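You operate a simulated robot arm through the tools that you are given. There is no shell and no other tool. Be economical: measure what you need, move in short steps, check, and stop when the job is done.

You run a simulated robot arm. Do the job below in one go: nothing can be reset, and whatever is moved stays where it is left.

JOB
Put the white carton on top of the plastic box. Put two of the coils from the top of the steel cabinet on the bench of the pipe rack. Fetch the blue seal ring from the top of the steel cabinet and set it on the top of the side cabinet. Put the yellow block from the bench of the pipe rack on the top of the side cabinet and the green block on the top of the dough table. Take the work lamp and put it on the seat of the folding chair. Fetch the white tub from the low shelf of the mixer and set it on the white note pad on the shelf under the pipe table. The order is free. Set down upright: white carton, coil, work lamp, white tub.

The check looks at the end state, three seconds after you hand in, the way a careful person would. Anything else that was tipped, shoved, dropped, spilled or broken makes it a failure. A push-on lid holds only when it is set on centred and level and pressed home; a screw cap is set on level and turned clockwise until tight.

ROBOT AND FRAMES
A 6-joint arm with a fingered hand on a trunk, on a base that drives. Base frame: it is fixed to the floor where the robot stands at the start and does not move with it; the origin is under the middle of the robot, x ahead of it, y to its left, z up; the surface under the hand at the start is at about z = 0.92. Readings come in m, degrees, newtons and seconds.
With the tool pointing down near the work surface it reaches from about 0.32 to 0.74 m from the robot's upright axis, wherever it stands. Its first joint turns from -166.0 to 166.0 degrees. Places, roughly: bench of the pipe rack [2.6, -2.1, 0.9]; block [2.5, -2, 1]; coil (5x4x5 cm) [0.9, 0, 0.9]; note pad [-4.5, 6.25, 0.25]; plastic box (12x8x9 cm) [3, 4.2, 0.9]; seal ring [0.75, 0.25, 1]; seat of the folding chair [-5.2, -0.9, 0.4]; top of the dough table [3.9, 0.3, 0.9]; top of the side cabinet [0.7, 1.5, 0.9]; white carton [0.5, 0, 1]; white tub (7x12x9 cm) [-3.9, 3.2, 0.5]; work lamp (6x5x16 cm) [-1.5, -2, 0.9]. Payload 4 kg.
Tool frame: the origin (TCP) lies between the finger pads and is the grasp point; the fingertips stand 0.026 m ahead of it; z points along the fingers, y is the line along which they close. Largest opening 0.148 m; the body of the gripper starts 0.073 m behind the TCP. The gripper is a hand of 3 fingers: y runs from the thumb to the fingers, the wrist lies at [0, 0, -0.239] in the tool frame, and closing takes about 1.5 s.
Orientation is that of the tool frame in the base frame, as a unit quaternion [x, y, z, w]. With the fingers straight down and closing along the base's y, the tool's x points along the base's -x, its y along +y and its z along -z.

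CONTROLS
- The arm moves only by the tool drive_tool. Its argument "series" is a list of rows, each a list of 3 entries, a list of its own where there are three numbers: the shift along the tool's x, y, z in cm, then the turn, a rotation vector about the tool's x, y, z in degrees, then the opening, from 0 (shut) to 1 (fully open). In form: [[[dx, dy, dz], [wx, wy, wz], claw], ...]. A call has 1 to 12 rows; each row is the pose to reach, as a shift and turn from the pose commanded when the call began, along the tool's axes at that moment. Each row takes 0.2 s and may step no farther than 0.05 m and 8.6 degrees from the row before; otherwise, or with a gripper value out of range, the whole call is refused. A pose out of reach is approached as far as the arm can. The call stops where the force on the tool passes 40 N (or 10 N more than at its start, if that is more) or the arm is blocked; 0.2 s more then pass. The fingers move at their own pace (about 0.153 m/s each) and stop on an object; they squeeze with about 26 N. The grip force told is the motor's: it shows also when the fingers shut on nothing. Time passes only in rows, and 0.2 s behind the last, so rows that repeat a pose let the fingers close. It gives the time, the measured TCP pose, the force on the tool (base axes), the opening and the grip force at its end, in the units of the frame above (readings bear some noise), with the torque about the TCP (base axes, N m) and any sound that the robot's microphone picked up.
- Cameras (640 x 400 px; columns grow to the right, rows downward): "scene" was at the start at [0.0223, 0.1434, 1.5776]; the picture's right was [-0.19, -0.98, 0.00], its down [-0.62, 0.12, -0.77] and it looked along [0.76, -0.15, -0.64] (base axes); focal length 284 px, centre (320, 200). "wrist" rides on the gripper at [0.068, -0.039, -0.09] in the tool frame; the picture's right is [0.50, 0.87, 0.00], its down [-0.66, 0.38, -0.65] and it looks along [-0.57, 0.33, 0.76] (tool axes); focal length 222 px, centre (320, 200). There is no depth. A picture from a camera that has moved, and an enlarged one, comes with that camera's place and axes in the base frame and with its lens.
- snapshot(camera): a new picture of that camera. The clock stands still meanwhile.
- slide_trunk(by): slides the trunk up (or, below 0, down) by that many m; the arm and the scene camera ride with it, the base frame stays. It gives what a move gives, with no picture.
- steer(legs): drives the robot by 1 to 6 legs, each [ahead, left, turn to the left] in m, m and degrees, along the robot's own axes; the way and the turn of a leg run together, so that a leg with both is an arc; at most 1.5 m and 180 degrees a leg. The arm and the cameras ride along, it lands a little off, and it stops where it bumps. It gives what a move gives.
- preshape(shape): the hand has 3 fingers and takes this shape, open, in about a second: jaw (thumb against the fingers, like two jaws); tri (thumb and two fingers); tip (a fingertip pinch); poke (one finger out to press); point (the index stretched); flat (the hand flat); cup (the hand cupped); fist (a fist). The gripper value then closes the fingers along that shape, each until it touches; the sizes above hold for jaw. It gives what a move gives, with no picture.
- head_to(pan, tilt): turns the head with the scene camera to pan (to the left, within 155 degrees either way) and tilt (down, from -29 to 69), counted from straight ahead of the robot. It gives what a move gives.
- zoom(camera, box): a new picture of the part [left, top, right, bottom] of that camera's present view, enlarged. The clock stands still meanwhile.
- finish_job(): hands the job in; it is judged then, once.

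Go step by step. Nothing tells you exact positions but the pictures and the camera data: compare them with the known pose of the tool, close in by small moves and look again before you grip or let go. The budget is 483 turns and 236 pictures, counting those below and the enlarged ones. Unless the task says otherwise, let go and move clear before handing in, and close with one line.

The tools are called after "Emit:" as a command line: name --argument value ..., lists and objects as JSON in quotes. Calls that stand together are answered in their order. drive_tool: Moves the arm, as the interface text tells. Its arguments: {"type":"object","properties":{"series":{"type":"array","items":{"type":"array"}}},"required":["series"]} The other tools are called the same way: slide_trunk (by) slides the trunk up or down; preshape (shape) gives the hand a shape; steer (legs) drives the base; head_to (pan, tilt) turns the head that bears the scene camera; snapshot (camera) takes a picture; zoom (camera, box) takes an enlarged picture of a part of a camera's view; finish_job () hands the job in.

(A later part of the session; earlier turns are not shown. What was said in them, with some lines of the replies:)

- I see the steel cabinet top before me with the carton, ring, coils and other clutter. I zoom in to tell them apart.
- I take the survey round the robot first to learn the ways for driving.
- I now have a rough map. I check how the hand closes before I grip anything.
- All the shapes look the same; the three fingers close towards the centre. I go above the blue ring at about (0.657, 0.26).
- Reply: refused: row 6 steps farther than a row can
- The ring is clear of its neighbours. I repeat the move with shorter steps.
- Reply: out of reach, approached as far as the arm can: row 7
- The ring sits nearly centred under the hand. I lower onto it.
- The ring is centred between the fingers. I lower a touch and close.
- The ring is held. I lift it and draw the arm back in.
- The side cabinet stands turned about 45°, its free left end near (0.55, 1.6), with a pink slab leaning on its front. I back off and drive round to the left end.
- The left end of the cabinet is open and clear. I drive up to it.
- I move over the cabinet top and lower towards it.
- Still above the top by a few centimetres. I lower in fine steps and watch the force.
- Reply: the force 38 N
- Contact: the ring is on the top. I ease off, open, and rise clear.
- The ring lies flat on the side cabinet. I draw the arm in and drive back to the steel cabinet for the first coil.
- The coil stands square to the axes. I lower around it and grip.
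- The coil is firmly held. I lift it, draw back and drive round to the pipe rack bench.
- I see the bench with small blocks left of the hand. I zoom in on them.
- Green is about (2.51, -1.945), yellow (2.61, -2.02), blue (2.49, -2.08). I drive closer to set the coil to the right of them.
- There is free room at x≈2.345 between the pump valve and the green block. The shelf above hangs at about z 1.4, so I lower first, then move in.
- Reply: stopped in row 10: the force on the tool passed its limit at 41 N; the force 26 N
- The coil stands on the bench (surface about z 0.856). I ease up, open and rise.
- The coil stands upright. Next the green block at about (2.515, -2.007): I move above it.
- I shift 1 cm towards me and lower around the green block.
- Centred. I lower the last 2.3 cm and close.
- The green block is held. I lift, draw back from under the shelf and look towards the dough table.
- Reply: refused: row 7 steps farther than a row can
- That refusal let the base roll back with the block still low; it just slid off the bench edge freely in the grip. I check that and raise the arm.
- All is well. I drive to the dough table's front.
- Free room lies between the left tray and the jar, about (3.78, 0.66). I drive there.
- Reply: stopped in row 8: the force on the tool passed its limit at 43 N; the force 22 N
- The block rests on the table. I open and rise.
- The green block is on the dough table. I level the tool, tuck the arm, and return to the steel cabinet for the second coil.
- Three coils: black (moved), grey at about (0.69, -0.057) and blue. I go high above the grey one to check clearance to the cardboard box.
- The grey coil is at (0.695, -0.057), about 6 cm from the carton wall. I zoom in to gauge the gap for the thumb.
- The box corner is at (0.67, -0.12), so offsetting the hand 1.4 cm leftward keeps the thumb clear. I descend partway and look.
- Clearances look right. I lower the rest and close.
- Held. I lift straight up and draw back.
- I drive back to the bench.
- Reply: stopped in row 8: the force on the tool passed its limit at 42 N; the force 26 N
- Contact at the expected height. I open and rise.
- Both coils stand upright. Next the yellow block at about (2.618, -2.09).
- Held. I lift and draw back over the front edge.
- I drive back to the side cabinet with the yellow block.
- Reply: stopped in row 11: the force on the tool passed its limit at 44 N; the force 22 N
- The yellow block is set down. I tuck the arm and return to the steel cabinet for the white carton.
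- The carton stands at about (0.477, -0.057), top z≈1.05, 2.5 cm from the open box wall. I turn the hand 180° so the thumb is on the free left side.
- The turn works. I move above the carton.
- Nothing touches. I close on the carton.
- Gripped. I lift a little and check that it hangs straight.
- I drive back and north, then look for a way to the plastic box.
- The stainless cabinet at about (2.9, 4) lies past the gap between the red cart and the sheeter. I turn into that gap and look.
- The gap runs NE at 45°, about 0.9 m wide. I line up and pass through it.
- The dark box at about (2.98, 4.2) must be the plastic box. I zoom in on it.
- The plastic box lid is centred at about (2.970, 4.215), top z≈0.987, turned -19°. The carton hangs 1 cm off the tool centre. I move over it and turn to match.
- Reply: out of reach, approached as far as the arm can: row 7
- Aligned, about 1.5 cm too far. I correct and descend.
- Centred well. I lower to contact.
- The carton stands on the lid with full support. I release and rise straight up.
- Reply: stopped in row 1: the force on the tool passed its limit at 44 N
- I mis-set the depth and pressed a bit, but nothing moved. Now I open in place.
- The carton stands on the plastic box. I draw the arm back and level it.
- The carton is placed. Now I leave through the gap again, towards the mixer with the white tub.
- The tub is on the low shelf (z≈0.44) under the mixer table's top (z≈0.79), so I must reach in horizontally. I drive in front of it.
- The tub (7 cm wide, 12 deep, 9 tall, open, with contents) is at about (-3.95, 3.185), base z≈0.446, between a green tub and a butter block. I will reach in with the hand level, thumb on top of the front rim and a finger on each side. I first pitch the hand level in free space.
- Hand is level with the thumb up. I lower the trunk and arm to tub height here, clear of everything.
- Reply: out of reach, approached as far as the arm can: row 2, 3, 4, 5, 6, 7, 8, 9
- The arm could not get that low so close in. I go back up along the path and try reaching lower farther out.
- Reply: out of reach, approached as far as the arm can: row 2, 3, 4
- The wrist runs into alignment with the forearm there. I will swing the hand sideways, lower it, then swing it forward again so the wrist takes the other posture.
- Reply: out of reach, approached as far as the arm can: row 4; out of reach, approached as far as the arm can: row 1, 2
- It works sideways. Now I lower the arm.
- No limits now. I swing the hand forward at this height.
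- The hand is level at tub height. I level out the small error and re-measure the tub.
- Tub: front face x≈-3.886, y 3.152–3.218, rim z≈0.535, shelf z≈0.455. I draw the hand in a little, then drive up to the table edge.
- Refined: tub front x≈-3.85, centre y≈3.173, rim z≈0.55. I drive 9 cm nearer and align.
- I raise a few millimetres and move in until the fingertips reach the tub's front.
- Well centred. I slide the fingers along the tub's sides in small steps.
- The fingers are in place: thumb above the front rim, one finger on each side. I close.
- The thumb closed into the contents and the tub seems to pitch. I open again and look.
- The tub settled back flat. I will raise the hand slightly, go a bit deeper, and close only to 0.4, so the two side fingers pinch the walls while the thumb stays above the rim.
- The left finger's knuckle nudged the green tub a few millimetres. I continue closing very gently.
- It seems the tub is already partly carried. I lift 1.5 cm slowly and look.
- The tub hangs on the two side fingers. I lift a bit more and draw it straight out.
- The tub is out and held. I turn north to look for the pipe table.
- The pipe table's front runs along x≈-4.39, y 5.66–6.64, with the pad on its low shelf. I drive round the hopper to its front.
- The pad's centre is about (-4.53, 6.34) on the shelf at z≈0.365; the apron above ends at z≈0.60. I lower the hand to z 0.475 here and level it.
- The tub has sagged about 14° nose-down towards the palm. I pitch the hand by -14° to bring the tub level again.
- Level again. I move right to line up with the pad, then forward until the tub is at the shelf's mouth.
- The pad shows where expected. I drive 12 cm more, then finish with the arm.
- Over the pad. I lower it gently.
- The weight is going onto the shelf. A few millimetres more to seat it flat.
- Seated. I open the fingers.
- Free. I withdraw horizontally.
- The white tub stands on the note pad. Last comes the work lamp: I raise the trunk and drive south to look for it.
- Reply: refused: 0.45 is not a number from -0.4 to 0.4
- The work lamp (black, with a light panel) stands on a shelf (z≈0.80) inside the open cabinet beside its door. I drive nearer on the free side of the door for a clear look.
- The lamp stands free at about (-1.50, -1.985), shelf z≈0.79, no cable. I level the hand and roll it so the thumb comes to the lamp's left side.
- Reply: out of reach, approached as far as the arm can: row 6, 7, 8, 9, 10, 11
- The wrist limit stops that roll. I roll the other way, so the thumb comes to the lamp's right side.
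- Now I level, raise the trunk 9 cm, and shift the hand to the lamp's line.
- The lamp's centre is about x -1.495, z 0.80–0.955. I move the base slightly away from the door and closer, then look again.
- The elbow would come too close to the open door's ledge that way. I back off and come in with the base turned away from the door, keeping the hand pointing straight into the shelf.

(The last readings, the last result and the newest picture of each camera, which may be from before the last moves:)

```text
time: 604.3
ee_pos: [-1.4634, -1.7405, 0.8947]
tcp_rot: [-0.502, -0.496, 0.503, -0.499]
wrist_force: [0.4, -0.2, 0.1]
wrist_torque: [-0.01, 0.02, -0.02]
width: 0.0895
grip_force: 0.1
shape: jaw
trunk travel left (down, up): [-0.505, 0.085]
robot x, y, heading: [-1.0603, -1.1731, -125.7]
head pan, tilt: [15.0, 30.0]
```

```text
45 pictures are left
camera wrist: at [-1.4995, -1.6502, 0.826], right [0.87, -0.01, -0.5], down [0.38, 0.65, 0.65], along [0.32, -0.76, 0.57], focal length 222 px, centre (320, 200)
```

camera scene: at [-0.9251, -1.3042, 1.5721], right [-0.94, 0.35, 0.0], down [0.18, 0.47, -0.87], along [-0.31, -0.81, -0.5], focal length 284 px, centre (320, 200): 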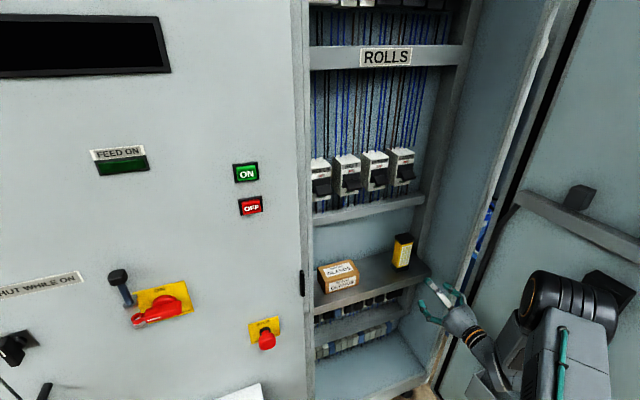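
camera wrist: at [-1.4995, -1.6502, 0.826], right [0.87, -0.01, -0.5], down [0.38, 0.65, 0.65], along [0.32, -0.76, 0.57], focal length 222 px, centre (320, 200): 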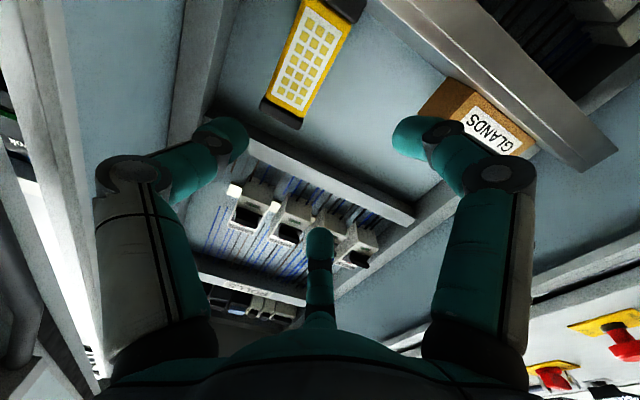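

The hand points straight at the lamp and the arm will swing away from the door as it reaches in. I move the base a little nearer and start in.

Emit:
steer --legs '[[0.065, 0.047, 0]]'

Emit:
drive_tool --series '[[[0, -1, 2], [0, 0, 0], 0.6], [[0, -2, 4], [0, 0, 0], 0.6], [[0, -2.7, 6], [0, 0, 0], 0.6], [[0, -2.7, 8], [0, 0, 0], 0.6]]'

Emit:
snapshot --camera "wrist"

Emit:
snapshot --camera "scene"

```text
time: 605.4
ee_pos: [-1.4621, -1.8211, 0.8952]
tcp_rot: [-0.502, -0.495, 0.504, -0.499]
wrist_force: [-1.1, 0.5, -0.7]
wrist_torque: [-0.03, -0.02, -0.01]
width: 0.089
grip_force: 0.1
shape: jaw
trunk travel left (down, up): [-0.505, 0.085]
robot x, y, heading: [-1.0569, -1.2544, -125.4]
head pan, tilt: [15.0, 30.0]
```

```text
time: 606.4
ee_pos: [-1.4907, -1.9008, 0.8948]
tcp_rot: [-0.502, -0.496, 0.503, -0.499]
wrist_force: [0.3, 0.0, -0.1]
wrist_torque: [0.02, 0.0, 0.03]
width: 0.0893
grip_force: 0.0
shape: jaw
trunk travel left (down, up): [-0.505, 0.085]
robot x, y, heading: [-1.0557, -1.2509, -125.7]
head pan, tilt: [15.0, 30.0]
```

```text
44 pictures are left
camera wrist: at [-1.5267, -1.8112, 0.8258], right [0.87, -0.01, -0.5], down [0.38, 0.65, 0.65], along [0.32, -0.76, 0.57], focal length 222 px, centre (320, 200)
```

wrist: 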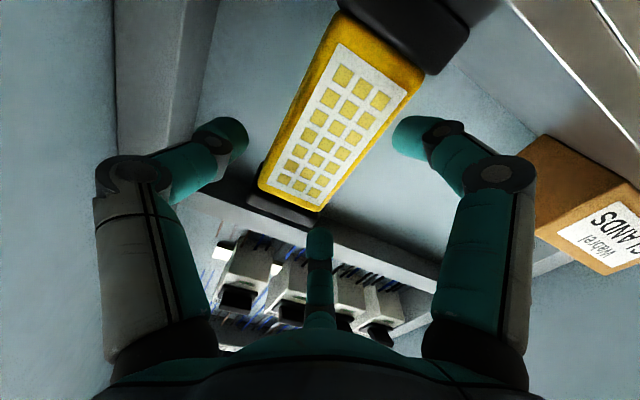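

```text
43 pictures are left
camera scene: at [-0.9245, -1.3843, 1.5721], right [-0.94, 0.35, 0.0], down [0.18, 0.47, -0.87], along [-0.31, -0.81, -0.5], focal length 284 px, centre (320, 200)
```

scene: 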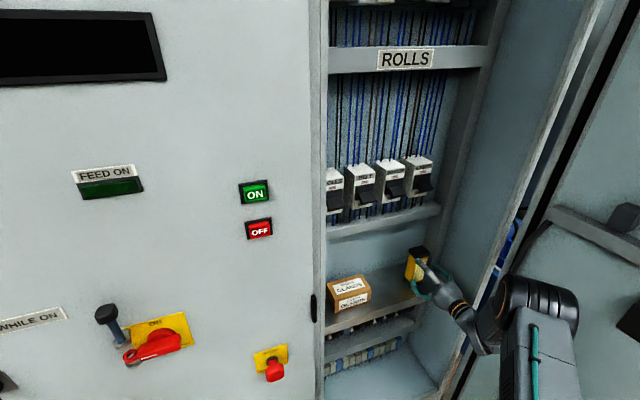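

The lamp lies centred, but the finger pair needs more width. I open fully, shift 1.7 cm left and 1.8 cm up, then move in.

Emit:
drive_tool --series '[[[-1, 0.9, 0], [0, 0, 0], 0.8], [[-1.8, 1.7, 0], [0, 0, 0], 1.0], [[-1.8, 1.7, 0], [0, 0, 0], 1.0], [[-1.8, 1.7, 2], [0, 0, 0], 1.0], [[-1.8, 1.7, 3.5], [0, 0, 0], 1.0]]'

Emit:
snapshot --camera "wrist"

```text
time: 607.5
ee_pos: [-1.4723, -1.9353, 0.9137]
tcp_rot: [-0.502, -0.496, 0.503, -0.499]
wrist_force: [0.2, 0.4, 0.2]
wrist_torque: [-0.01, 0.01, 0.02]
width: 0.1478
grip_force: 0.1
shape: jaw
trunk travel left (down, up): [-0.505, 0.085]
robot x, y, heading: [-1.0585, -1.2541, -125.7]
head pan, tilt: [15.0, 30.0]
```

```text
42 pictures are left
camera wrist: at [-1.5099, -1.8456, 0.8445], right [0.87, -0.01, -0.5], down [0.38, 0.65, 0.65], along [0.32, -0.76, 0.57], focal length 222 px, centre (320, 200)
```

wrist: 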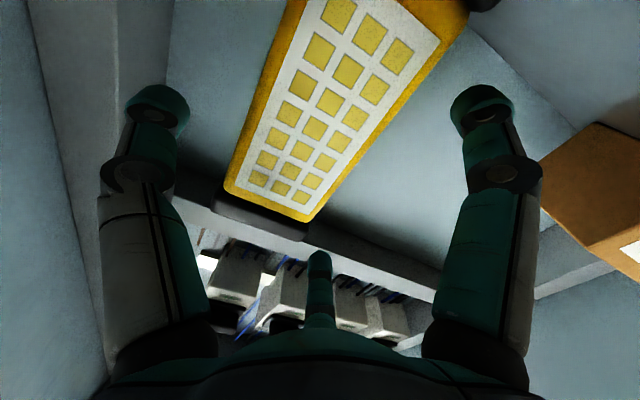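

Emit:
drive_tool --series '[[[0, 0, 1.5], [0, 0, 0], 1.0], [[0, 0, 3], [0, 0, 0], 1.0], [[0, 0, 4], [0, 0, 0], 1.0], [[0, 0, 5], [0, 0, 0], 1.0]]'

Emit:
snapshot --camera "wrist"

Emit:
zoom --camera "scene" --box '[320, 210, 520, 360]'

```text
time: 608.5
ee_pos: [-1.4752, -1.9843, 0.9139]
tcp_rot: [-0.501, -0.496, 0.504, -0.499]
wrist_force: [-0.6, -0.3, 0.5]
wrist_torque: [0.02, -0.03, 0.02]
width: 0.1478
grip_force: 0.1
shape: jaw
trunk travel left (down, up): [-0.505, 0.085]
robot x, y, heading: [-1.0573, -1.2505, -125.7]
head pan, tilt: [15.0, 30.0]
```

```text
41 pictures are left
camera wrist: at [-1.5111, -1.8952, 0.8452], right [0.87, -0.01, -0.5], down [0.38, 0.65, 0.65], along [0.32, -0.76, 0.57], focal length 222 px, centre (320, 200)
```

wrist: 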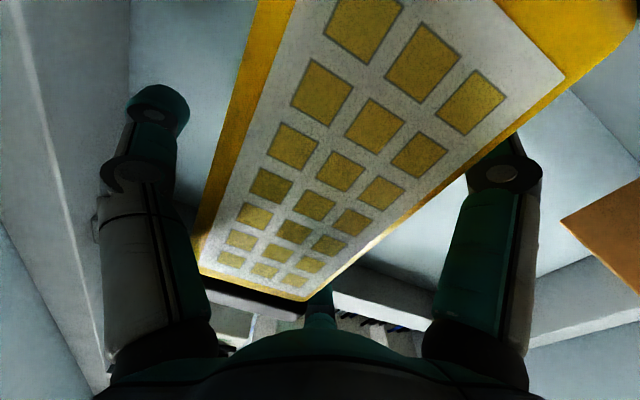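

```text
2.67 times, centred on (420, 285) of scene
camera zoom: at [-0.9245, -1.3842, 1.5721], right [-0.94, 0.35, 0.0], down [0.18, 0.47, -0.87], along [-0.31, -0.81, -0.5], focal length 756 px, centre (53, -27)
```

zoom: 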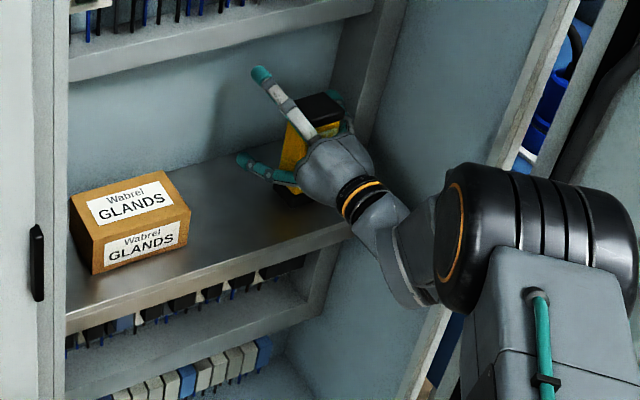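

The fingers straddle the lamp. I close.

Emit:
drive_tool --series '[[[0, 0, 0], [0, 0, 0], 0.8], [[0, 0, 0], [0, 0, 0], 0.65], [[0, 0, 0], [0, 0, 0], 0.5], [[0, 0, 0], [0, 0, 0], 0.35], [[0, 0, 0], [0, 0, 0], 0.2], [[0, 0, 0], [0, 0, 0], 0], [[0, 0, 0], [0, 0, 0], 0], [[0, 0, 0], [0, 0, 0], 0]]'

Emit:
zoom --camera "scene" --box '[320, 210, 520, 360]'

```text
time: 610.4
ee_pos: [-1.4723, -1.9857, 0.9141]
tcp_rot: [-0.501, -0.497, 0.503, -0.499]
wrist_force: [0.8, -1.7, 5.1]
wrist_torque: [0.1, 0.03, 0.01]
width: 0.0385
grip_force: 25.8
shape: jaw
trunk travel left (down, up): [-0.505, 0.085]
robot x, y, heading: [-1.0578, -1.251, -125.5]
head pan, tilt: [15.0, 30.0]
```

```text
2.67 times, centred on (420, 285) of scene
camera zoom: at [-0.924, -1.384, 1.5721], right [-0.94, 0.35, 0.0], down [0.18, 0.47, -0.87], along [-0.31, -0.81, -0.5], focal length 756 px, centre (53, -27)
```

zoom: 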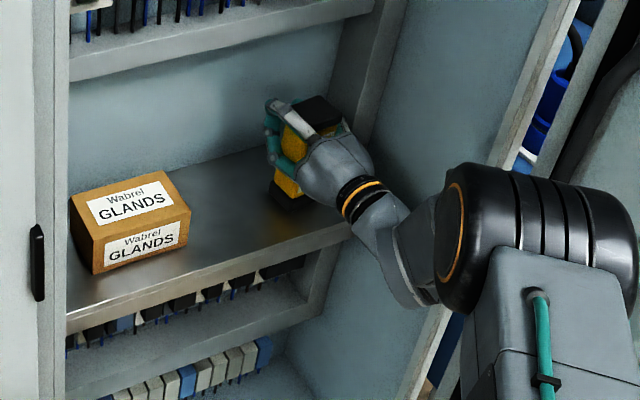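

Held firmly. I lift 2.5 cm and check.

Emit:
drive_tool --series '[[[-0.8, 0, 0], [0, 0, 0], 0], [[-1.6, 0, 0], [0, 0, 0], 0], [[-2.5, 0, 0], [0, 0, 0], 0]]'

Emit:
zoom --camera "scene" --box '[320, 210, 520, 360]'

```text
time: 611.1
ee_pos: [-1.4732, -1.9863, 0.9382]
tcp_rot: [-0.503, -0.496, 0.504, -0.498]
wrist_force: [-0.6, 0.4, -3.4]
wrist_torque: [-0.1, -0.01, 0.0]
width: 0.0386
grip_force: 25.7
shape: jaw
trunk travel left (down, up): [-0.505, 0.085]
robot x, y, heading: [-1.0591, -1.2511, -125.4]
head pan, tilt: [15.0, 30.0]
```

```text
2.67 times, centred on (420, 285) of scene
camera zoom: at [-0.9246, -1.3846, 1.572], right [-0.94, 0.35, 0.0], down [0.18, 0.47, -0.87], along [-0.31, -0.81, -0.5], focal length 756 px, centre (53, -27)
```

zoom: 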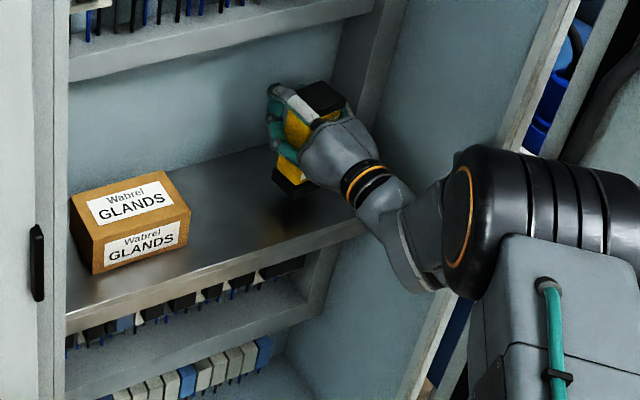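

Lifted cleanly. I draw back along the entry path.

Emit:
drive_tool --series '[[[-2, 0, -3], [0, 0, 0], 0], [[-2, 0, -7], [0, 0, 0], 0], [[-2, 0, -11], [0, 0, 0], 0], [[-2, 0.5, -15], [0, 0, 0], 0], [[-2, 1, -18], [0, 0, 0], 0]]'

Emit:
steer --legs '[[-0.4, 0, 0], [-0.3, 0.2, 0]]'

Emit:
head_to --pan -60 --tilt 15

Emit:
snapshot --camera "scene"

```text
time: 612.4
ee_pos: [-1.4602, -1.806, 0.9566]
tcp_rot: [-0.502, -0.496, 0.503, -0.499]
wrist_force: [0.6, 0.0, -2.8]
wrist_torque: [-0.1, -0.05, 0.02]
width: 0.0382
grip_force: 26.1
shape: jaw
trunk travel left (down, up): [-0.505, 0.085]
robot x, y, heading: [-1.059, -1.2557, -125.7]
head pan, tilt: [15.0, 30.0]
```

```text
time: 616.8
ee_pos: [-0.8874, -1.3529, 0.9572]
tcp_rot: [-0.5, -0.498, 0.502, -0.501]
wrist_force: [-0.8, 0.4, -2.7]
wrist_torque: [-0.09, -0.04, -0.01]
width: 0.0383
grip_force: 25.7
shape: jaw
trunk travel left (down, up): [-0.505, 0.085]
robot x, y, heading: [-0.4876, -0.7985, -125.2]
head pan, tilt: [15.0, 30.0]
```

```text
time: 618.2
ee_pos: [-0.8888, -1.3519, 0.9566]
tcp_rot: [-0.501, -0.497, 0.502, -0.5]
wrist_force: [0.4, 0.1, -2.9]
wrist_torque: [-0.1, -0.03, 0.04]
width: 0.0385
grip_force: 26.3
shape: jaw
trunk travel left (down, up): [-0.505, 0.085]
robot x, y, heading: [-0.4911, -0.7991, -125.4]
head pan, tilt: [-60.0, 15.0]
```

```text
37 pictures are left
camera scene: at [-0.4161, -0.8345, 1.5963], right [0.09, 1.0, 0.0], down [0.26, -0.02, -0.97], along [-0.96, 0.09, -0.26], focal length 284 px, centre (320, 200)
```

scene: 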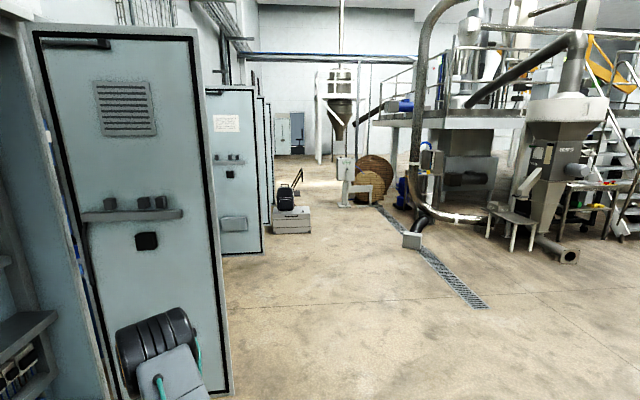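

Emit:
zoom --camera "scene" --box '[250, 150, 340, 250]'

```text
4.00 times, centred on (295, 200) of scene
camera zoom: at [-0.4161, -0.8345, 1.5963], right [0.09, 1.0, 0.0], down [0.26, -0.02, -0.97], along [-0.96, 0.09, -0.26], focal length 1134 px, centre (420, 200)
```

zoom: 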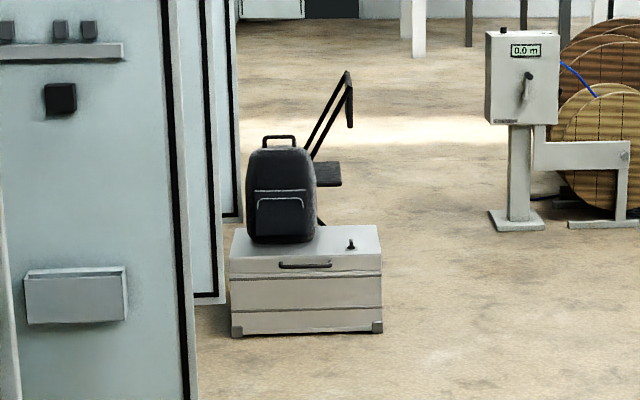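

The folding chair stands behind a case with a backpack, its back towards +y. I drive west along y≈0 for a closer look.

Emit:
steer --legs '[[0, 0, -54.6], [0, -0.7, 0], [1.5, 0, 0], [1.3, 0, 0]]'

Emit:
head_to --pan 15 --tilt 20

Emit:
snapshot --camera "scene"

```text
time: 637.8
ee_pos: [-3.997, -0.0612, 0.9556]
tcp_rot: [-0.674, -0.208, 0.677, -0.211]
wrist_force: [0.1, 0.1, -2.4]
wrist_torque: [-0.08, 0.05, 0.02]
width: 0.0384
grip_force: 26.0
shape: jaw
trunk travel left (down, up): [-0.505, 0.085]
robot x, y, heading: [-3.3134, -0.0777, 179.5]
head pan, tilt: [-60.0, 15.0]
```

```text
time: 639.3
ee_pos: [-3.9972, -0.0617, 0.9558]
tcp_rot: [-0.674, -0.208, 0.677, -0.21]
wrist_force: [0.6, -0.7, -3.7]
wrist_torque: [-0.1, 0.06, 0.0]
width: 0.0385
grip_force: 25.8
shape: jaw
trunk travel left (down, up): [-0.505, 0.085]
robot x, y, heading: [-3.309, -0.0779, 179.4]
head pan, tilt: [15.0, 20.0]
```

```text
35 pictures are left
camera scene: at [-3.346, -0.2631, 1.5881], right [-0.25, 0.97, 0.0], down [0.33, 0.08, -0.94], along [-0.91, -0.23, -0.34], focal length 284 px, centre (320, 200)
```

scene: 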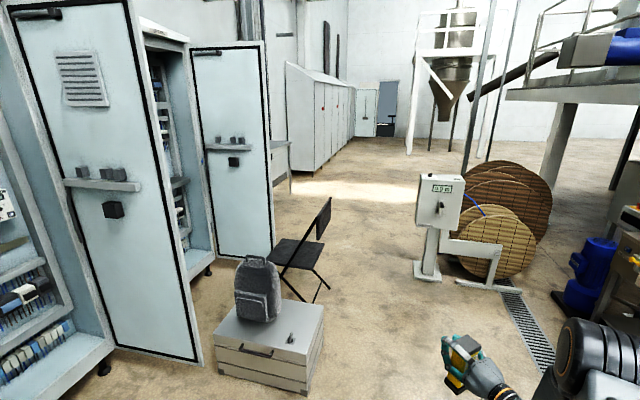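

Emit:
zoom --camera "scene" --box '[200, 180, 360, 320]'

```text
2.86 times, centred on (280, 250) of scene
camera zoom: at [-3.346, -0.2631, 1.5881], right [-0.25, 0.97, 0.0], down [0.33, 0.08, -0.94], along [-0.91, -0.23, -0.34], focal length 810 px, centre (434, 57)
```

zoom: 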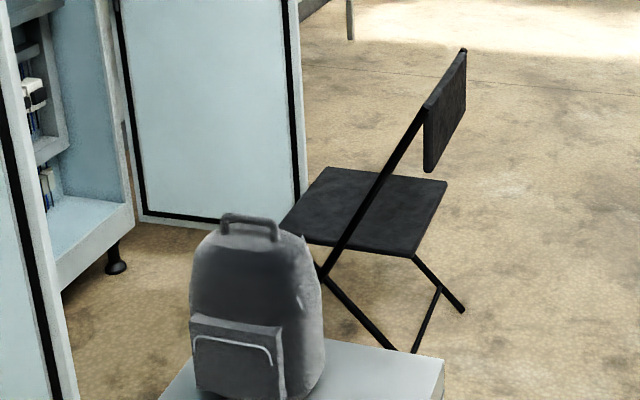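

The seat spans x -5.41…-5.01, y -1.09…-0.74 (z≈0.43); the back (z 0.67–0.98) stands on its north side, with open room under it. I go round to the north side and will reach under the back rest.

Emit:
steer --legs '[[0, -0.23, 0], [1.1, 0, 0], [0, 0, 90.5], [-0.2, 0, 0], [0, -0.78, 0]]'

Emit:
head_to --pan 0 --tilt 35

Emit:
snapshot --camera "scene"

```text
time: 655.1
ee_pos: [-5.2062, -0.3179, 0.9568]
tcp_rot: [0.326, 0.625, -0.327, 0.629]
wrist_force: [0.5, -0.3, -3.2]
wrist_torque: [-0.08, -0.13, 0.01]
width: 0.0382
grip_force: 26.5
shape: jaw
trunk travel left (down, up): [-0.505, 0.085]
robot x, y, heading: [-5.1994, 0.3628, -90.2]
head pan, tilt: [15.0, 20.0]
```

```text
time: 655.9
ee_pos: [-5.2069, -0.317, 0.957]
tcp_rot: [0.326, 0.626, -0.326, 0.629]
wrist_force: [0.4, -0.4, -3.6]
wrist_torque: [-0.04, -0.1, 0.0]
width: 0.0383
grip_force: 26.7
shape: jaw
trunk travel left (down, up): [-0.505, 0.085]
robot x, y, heading: [-5.1999, 0.3662, -89.8]
head pan, tilt: [0.0, 35.0]
```

```text
33 pictures are left
camera scene: at [-5.0398, 0.3368, 1.5643], right [-1.0, 0.0, 0.0], down [0.0, 0.57, -0.82], along [0.0, -0.82, -0.57], focal length 284 px, centre (320, 200)
```

scene: 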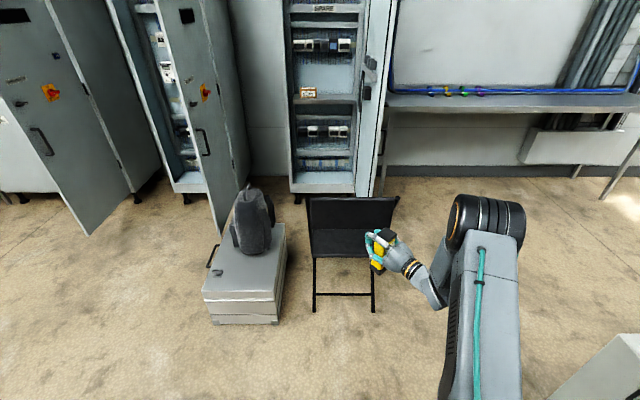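

From behind: chair x -5.37…-5.01, gap under the back from z≈0.43 to 0.69. I straighten the hand, then lower the trunk.

Emit:
drive_tool --series '[[[0, 0, 0], [7, 0, 0], 0], [[0, 0, 0], [14, 0, 0], 0], [[0, 0, 0], [21, 0, 0], 0], [[0, 0, 0], [28, 0, 0], 0], [[0, 0, 0], [35, 0, 0], 0]]'

Emit:
slide_trunk --by -0.375

Emit:
snapshot --camera "scene"

Emit:
snapshot --camera "wrist"

```text
time: 657.1
ee_pos: [-5.2056, -0.319, 0.9575]
tcp_rot: [0.5, 0.498, -0.5, 0.502]
wrist_force: [-0.9, 0.2, -2.4]
wrist_torque: [-0.09, -0.05, -0.02]
width: 0.0376
grip_force: 25.5
shape: jaw
trunk travel left (down, up): [-0.505, 0.085]
robot x, y, heading: [-5.1977, 0.367, -89.8]
head pan, tilt: [0.0, 35.0]
```

```text
time: 660.7
ee_pos: [-5.2055, -0.3177, 0.5822]
tcp_rot: [0.5, 0.499, -0.499, 0.502]
wrist_force: [0.1, -0.8, -3.1]
wrist_torque: [-0.11, -0.05, -0.01]
width: 0.0378
grip_force: 26.0
shape: jaw
trunk travel left (down, up): [-0.13, 0.46]
robot x, y, heading: [-5.2009, 0.3663, -90.1]
head pan, tilt: [0.0, 35.0]
```

```text
32 pictures are left
camera scene: at [-5.0398, 0.3369, 1.1893], right [-1.0, 0.0, 0.0], down [0.0, 0.57, -0.82], along [0.0, -0.82, -0.57], focal length 284 px, centre (320, 200)
```

scene: 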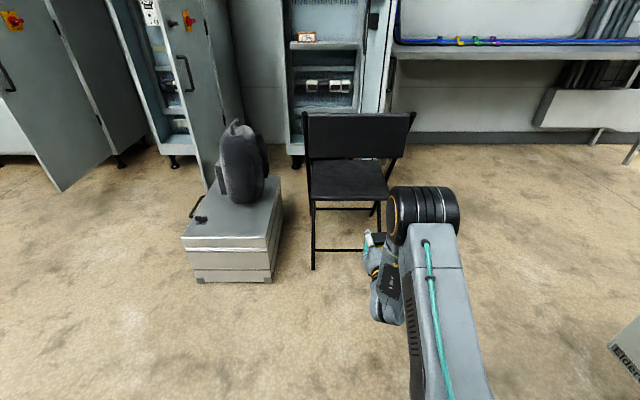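

```text
31 pictures are left
camera wrist: at [-5.2438, -0.2279, 0.5135], right [0.87, 0.0, -0.5], down [0.37, 0.66, 0.66], along [0.33, -0.75, 0.57], focal length 222 px, centre (320, 200)
```

wrist: 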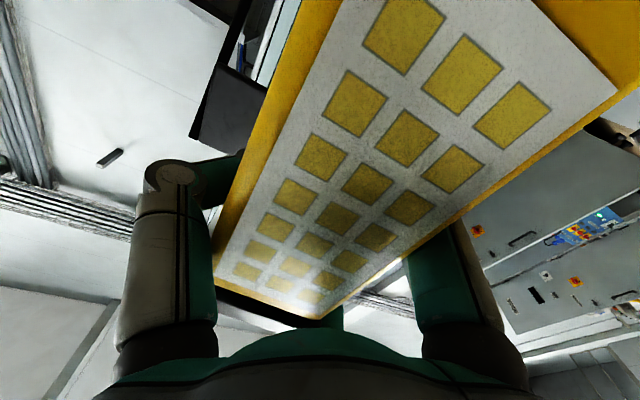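

Emit:
zoom --camera "scene" --box '[280, 90, 460, 280]'

```text
2.11 times, centred on (370, 185) of scene
camera zoom: at [-5.0398, 0.3369, 1.1893], right [-1.0, 0.0, 0.0], down [0.0, 0.57, -0.82], along [0.0, -0.82, -0.57], focal length 597 px, centre (215, 232)
```

zoom: 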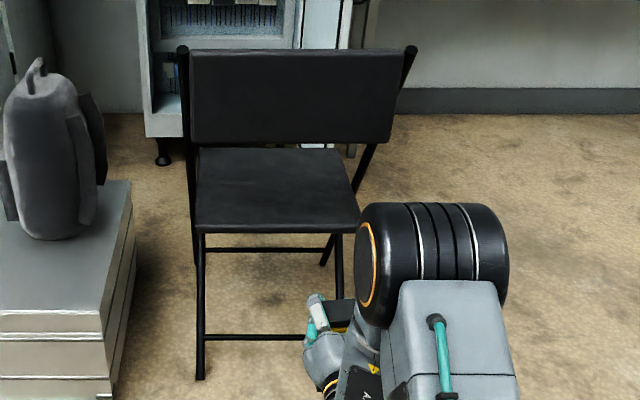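

Seat z≈0.455, back rest bottom z≈0.68. I raise the hand 1 cm and drive in to just before the back rest.

Emit:
drive_tool --series '[[[-1, -1.0, 0], [0, 0, 0], 0]]'

Emit:
steer --legs '[[0.3, 0, 0]]'

Emit:
head_to --pan -10 --tilt 40

Emit:
snapshot --camera "scene"

Emit:
snapshot --camera "wrist"

```text
time: 661.1
ee_pos: [-5.2167, -0.3181, 0.5916]
tcp_rot: [0.5, 0.499, -0.499, 0.503]
wrist_force: [-0.3, 0.1, -3.2]
wrist_torque: [-0.07, -0.05, 0.0]
width: 0.0375
grip_force: 26.2
shape: jaw
trunk travel left (down, up): [-0.13, 0.46]
robot x, y, heading: [-5.1999, 0.3695, -90.1]
head pan, tilt: [0.0, 35.0]
```

```text
time: 663.1
ee_pos: [-5.2162, -0.6145, 0.5911]
tcp_rot: [0.501, 0.498, -0.5, 0.501]
wrist_force: [-0.8, 1.1, -2.8]
wrist_torque: [-0.09, -0.07, -0.01]
width: 0.0377
grip_force: 26.0
shape: jaw
trunk travel left (down, up): [-0.13, 0.46]
robot x, y, heading: [-5.201, 0.0724, -89.8]
head pan, tilt: [0.0, 35.0]
```

```text
time: 663.9
ee_pos: [-5.2172, -0.6148, 0.5924]
tcp_rot: [0.5, 0.498, -0.499, 0.502]
wrist_force: [0.3, -0.5, -3.4]
wrist_torque: [-0.1, -0.06, 0.0]
width: 0.0378
grip_force: 25.9
shape: jaw
trunk travel left (down, up): [-0.13, 0.46]
robot x, y, heading: [-5.2024, 0.0699, -90.0]
head pan, tilt: [-10.0, 40.0]
```

```text
29 pictures are left
camera scene: at [-5.0545, 0.0437, 1.1817], right [-0.98, 0.17, 0.0], down [0.11, 0.63, -0.77], along [-0.13, -0.75, -0.64], focal length 284 px, centre (320, 200)
```

scene: 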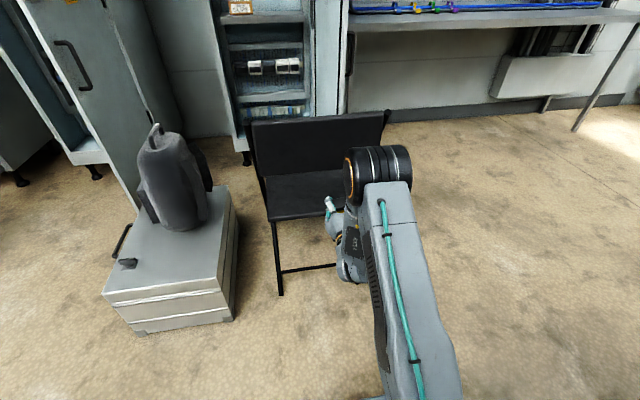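

```text
28 pictures are left
camera wrist: at [-5.2543, -0.5247, 0.5232], right [0.87, 0.0, -0.5], down [0.37, 0.66, 0.66], along [0.33, -0.76, 0.57], focal length 222 px, centre (320, 200)
```

wrist: 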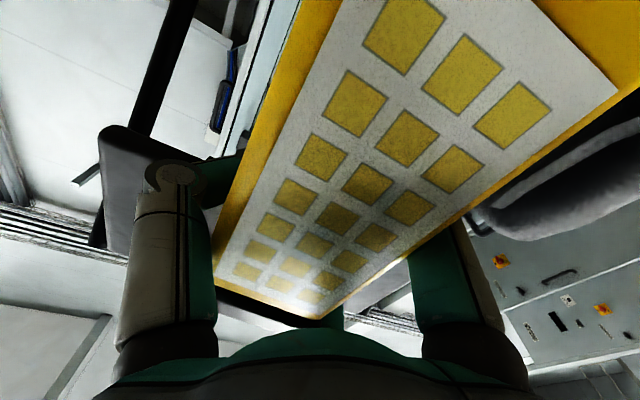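

Emit:
steer --legs '[[0.1, 0, 0]]'

Emit:
zoom --camera "scene" --box '[230, 60, 450, 280]'

```text
time: 665.0
ee_pos: [-5.2162, -0.7162, 0.5912]
tcp_rot: [0.5, 0.498, -0.499, 0.502]
wrist_force: [1.0, 0.4, -3.3]
wrist_torque: [-0.12, -0.03, 0.0]
width: 0.0378
grip_force: 25.9
shape: jaw
trunk travel left (down, up): [-0.13, 0.46]
robot x, y, heading: [-5.2021, -0.032, -90.0]
head pan, tilt: [-10.0, 40.0]
```

```text
1.82 times, centred on (340, 170) of scene
camera zoom: at [-5.0545, -0.0567, 1.1817], right [-0.98, 0.17, 0.0], down [0.11, 0.63, -0.77], along [-0.13, -0.75, -0.64], focal length 515 px, centre (284, 254)
```

zoom: 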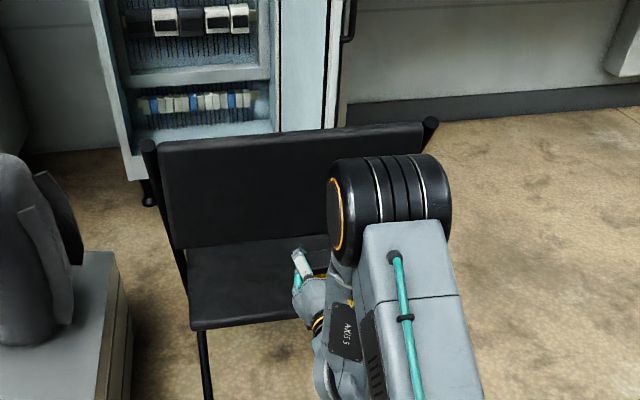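

No contact. The arm now goes 8 cm farther in under the back rest.

Emit:
drive_tool --series '[[[0, 0, 2], [0, 0, 0], 0], [[0, 0, 4], [0, 0, 0], 0], [[0, 0, 6], [0, 0, 0], 0], [[0, 0, 8], [0, 0, 0], 0]]'

Emit:
zoom --camera "scene" --box '[230, 60, 450, 280]'

```text
time: 666.0
ee_pos: [-5.2171, -0.7953, 0.5926]
tcp_rot: [0.501, 0.498, -0.5, 0.501]
wrist_force: [-0.1, 0.2, -4.2]
wrist_torque: [-0.1, -0.03, 0.0]
width: 0.0376
grip_force: 26.5
shape: jaw
trunk travel left (down, up): [-0.13, 0.46]
robot x, y, heading: [-5.204, -0.0318, -90.0]
head pan, tilt: [-10.0, 40.0]
```

```text
1.82 times, centred on (340, 170) of scene
camera zoom: at [-5.0545, -0.0566, 1.1817], right [-0.98, 0.17, 0.0], down [0.11, 0.63, -0.77], along [-0.13, -0.75, -0.64], focal length 515 px, centre (284, 254)
```

zoom: 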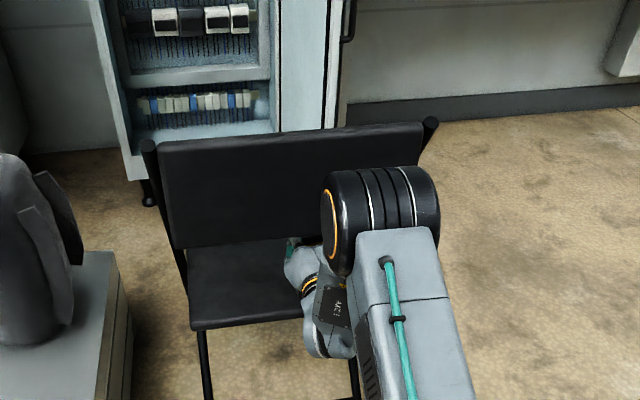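

Now I lower the lamp gently onto the seat.

Emit:
drive_tool --series '[[[0.3, 0, 0], [0, 0, 0], 0], [[0.6, 0, 0], [0, 0, 0], 0], [[0.9, 0, 0], [0, 0, 0], 0], [[1.2, 0, 0], [0, 0, 0], 0], [[1.4, 0, 0], [0, 0, 0], 0], [[1.6, 0, 0], [0, 0, 0], 0], [[1.8, 0, 0], [0, 0, 0], 0]]'

```text
time: 667.6
ee_pos: [-5.2157, -0.7954, 0.5732]
tcp_rot: [0.5, 0.498, -0.499, 0.502]
wrist_force: [0.6, 0.3, -2.6]
wrist_torque: [-0.09, -0.05, -0.01]
width: 0.0376
grip_force: 25.8
shape: jaw
trunk travel left (down, up): [-0.13, 0.46]
robot x, y, heading: [-5.1985, -0.0284, -89.9]
head pan, tilt: [-10.0, 40.0]
```

Emit:
drive_tool --series '[[[0.2, 0, 0], [0, 0, 0], 0], [[0.4, 0, 0], [0, 0, 0], 0], [[0.6, 0, 0], [0, 0, 0], 0], [[0.8, 0, 0], [0, 0, 0], 0], [[1.0, 0, 0], [0, 0, 0], 0]]'

Emit:
snapshot --camera "wrist"

```text
time: 668.8
ee_pos: [-5.2156, -0.7947, 0.5649]
tcp_rot: [0.499, 0.499, -0.5, 0.502]
wrist_force: [-0.5, -1.8, 2.4]
wrist_torque: [0.02, 0.0, 0.04]
width: 0.0377
grip_force: 25.8
shape: jaw
trunk travel left (down, up): [-0.13, 0.46]
robot x, y, heading: [-5.1995, -0.034, -89.9]
head pan, tilt: [-10.0, 40.0]
```

```text
25 pictures are left
camera wrist: at [-5.2541, -0.7054, 0.4961], right [0.87, 0.0, -0.5], down [0.38, 0.66, 0.65], along [0.33, -0.75, 0.57], focal length 222 px, centre (320, 200)
```

wrist: 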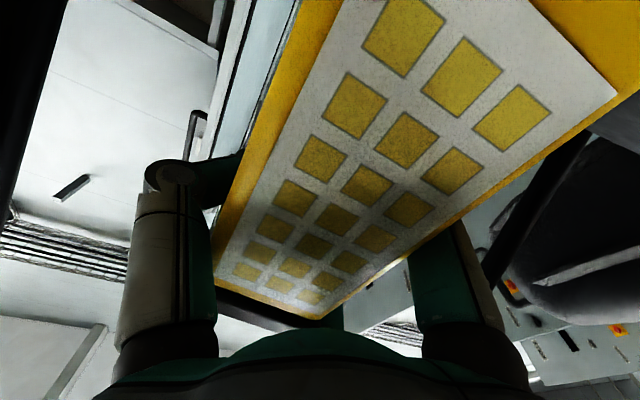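

It stands on the seat. I press a hair more, then open stepwise.

Emit:
drive_tool --series '[[[0.15, 0, 0], [0, 0, 0], 0], [[0.15, 0, 0], [0, 0, 0], 0.35], [[0.15, 0, 0], [0, 0, 0], 0.45], [[0.15, 0, 0], [0, 0, 0], 0.6], [[0.15, 0, 0], [0, 0, 0], 0.8], [[0.15, 0, 0], [0, 0, 0], 1.0], [[0.15, 0, 0], [0, 0, 0], 1.0], [[0.15, 0, 0], [0, 0, 0], 1.0]]'

Emit:
snapshot --camera "wrist"

```text
time: 670.6
ee_pos: [-5.2171, -0.7949, 0.5627]
tcp_rot: [0.5, 0.499, -0.499, 0.503]
wrist_force: [0.6, 0.7, -0.2]
wrist_torque: [0.0, 0.01, -0.01]
width: 0.1477
grip_force: 0.1
shape: jaw
trunk travel left (down, up): [-0.13, 0.46]
robot x, y, heading: [-5.1984, -0.0295, -89.8]
head pan, tilt: [-10.0, 40.0]
```

```text
24 pictures are left
camera wrist: at [-5.2539, -0.705, 0.4939], right [0.87, 0.0, -0.5], down [0.38, 0.66, 0.66], along [0.33, -0.75, 0.57], focal length 222 px, centre (320, 200)
```

wrist: 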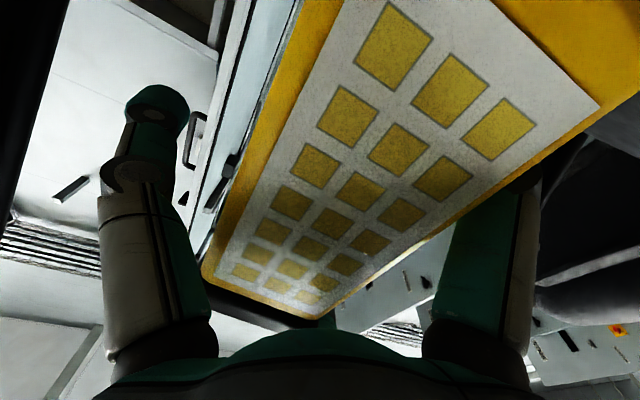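

The lamp stands alone with clear gaps. I narrow the hand slightly and draw straight back under the back rest.

Emit:
drive_tool --series '[[[0, 0, 0], [0, 0, 0], 0.87], [[0.3, 0, 0], [0, 0, 0], 0.87], [[0.3, 0, -2], [0, 0, 0], 0.87], [[0.3, 0, -4], [0, 0, 0], 0.87], [[0.3, 0, -6], [0, 0, 0], 0.87], [[0.3, 0, -8.5], [0, 0, 0], 0.87]]'

Emit:
snapshot --camera "wrist"

```text
time: 672.0
ee_pos: [-5.2165, -0.7119, 0.5596]
tcp_rot: [0.5, 0.499, -0.499, 0.502]
wrist_force: [0.3, 0.6, -0.5]
wrist_torque: [0.01, 0.0, -0.02]
width: 0.1288
grip_force: 0.0
shape: jaw
trunk travel left (down, up): [-0.13, 0.46]
robot x, y, heading: [-5.1999, -0.0279, -90.0]
head pan, tilt: [-10.0, 40.0]
```

```text
23 pictures are left
camera wrist: at [-5.2545, -0.6206, 0.491], right [0.87, 0.0, -0.5], down [0.37, 0.66, 0.66], along [0.33, -0.75, 0.57], focal length 222 px, centre (320, 200)
```

wrist: 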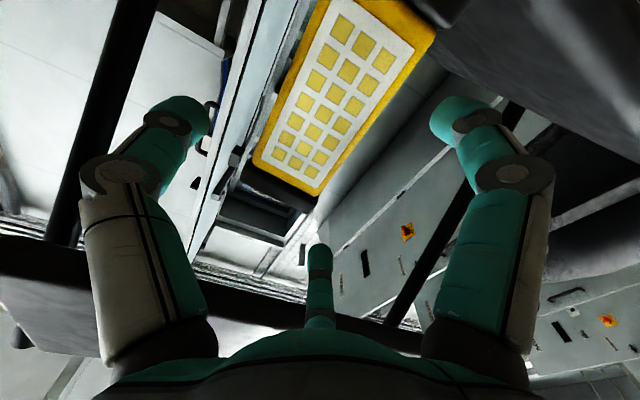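

Emit:
drive_tool --series '[[[0, 0, -2], [0, 0, 0], 0.87], [[0, 0, -3.5], [0, 0, 0], 0.6], [[0, 0, -5], [0, 0, 0], 0.5], [[0, 0, -5], [0, 0, 0], 0.45]]'

Emit:
steer --legs '[[-0.5, 0, 0]]'

Emit:
snapshot --camera "scene"

```text
time: 673.0
ee_pos: [-5.2166, -0.6587, 0.5594]
tcp_rot: [0.501, 0.498, -0.5, 0.502]
wrist_force: [1.0, -0.8, -0.4]
wrist_torque: [0.04, 0.02, -0.01]
width: 0.0671
grip_force: 0.1
shape: jaw
trunk travel left (down, up): [-0.13, 0.46]
robot x, y, heading: [-5.1994, -0.0274, -90.2]
head pan, tilt: [-10.0, 40.0]
```

```text
time: 676.0
ee_pos: [-5.2154, -0.1616, 0.5596]
tcp_rot: [0.499, 0.5, -0.499, 0.502]
wrist_force: [-0.9, 0.0, 0.4]
wrist_torque: [0.02, 0.01, 0.02]
width: 0.0671
grip_force: 0.0
shape: jaw
trunk travel left (down, up): [-0.13, 0.46]
robot x, y, heading: [-5.2006, 0.4667, -89.7]
head pan, tilt: [-10.0, 40.0]
```

```text
22 pictures are left
camera scene: at [-5.0549, 0.4416, 1.1817], right [-0.99, 0.17, 0.0], down [0.11, 0.63, -0.77], along [-0.13, -0.75, -0.64], focal length 284 px, centre (320, 200)
```

scene: 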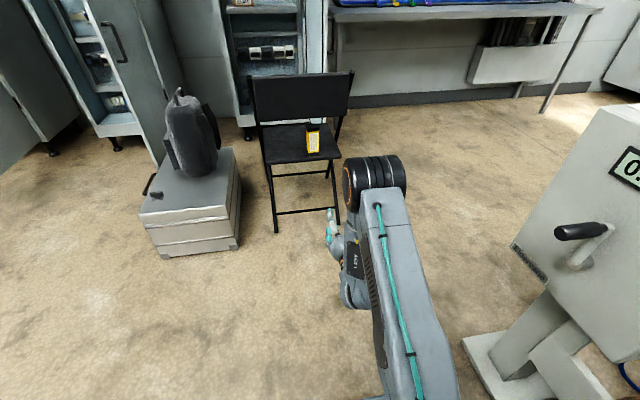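

The lamp stands upright on the seat, and every other item was seen in its place; the hand is empty and clear. I hand the job in.

Emit:
finish_job

```text
The job is handed in.
```

I placed everything the job asked for, and the hand is empty and clear. The one thing to know is that a finger nudged the green tub on the mixer shelf by about 5 mm while I was gripping the white tub. It still stands upright there and I left it as it was.
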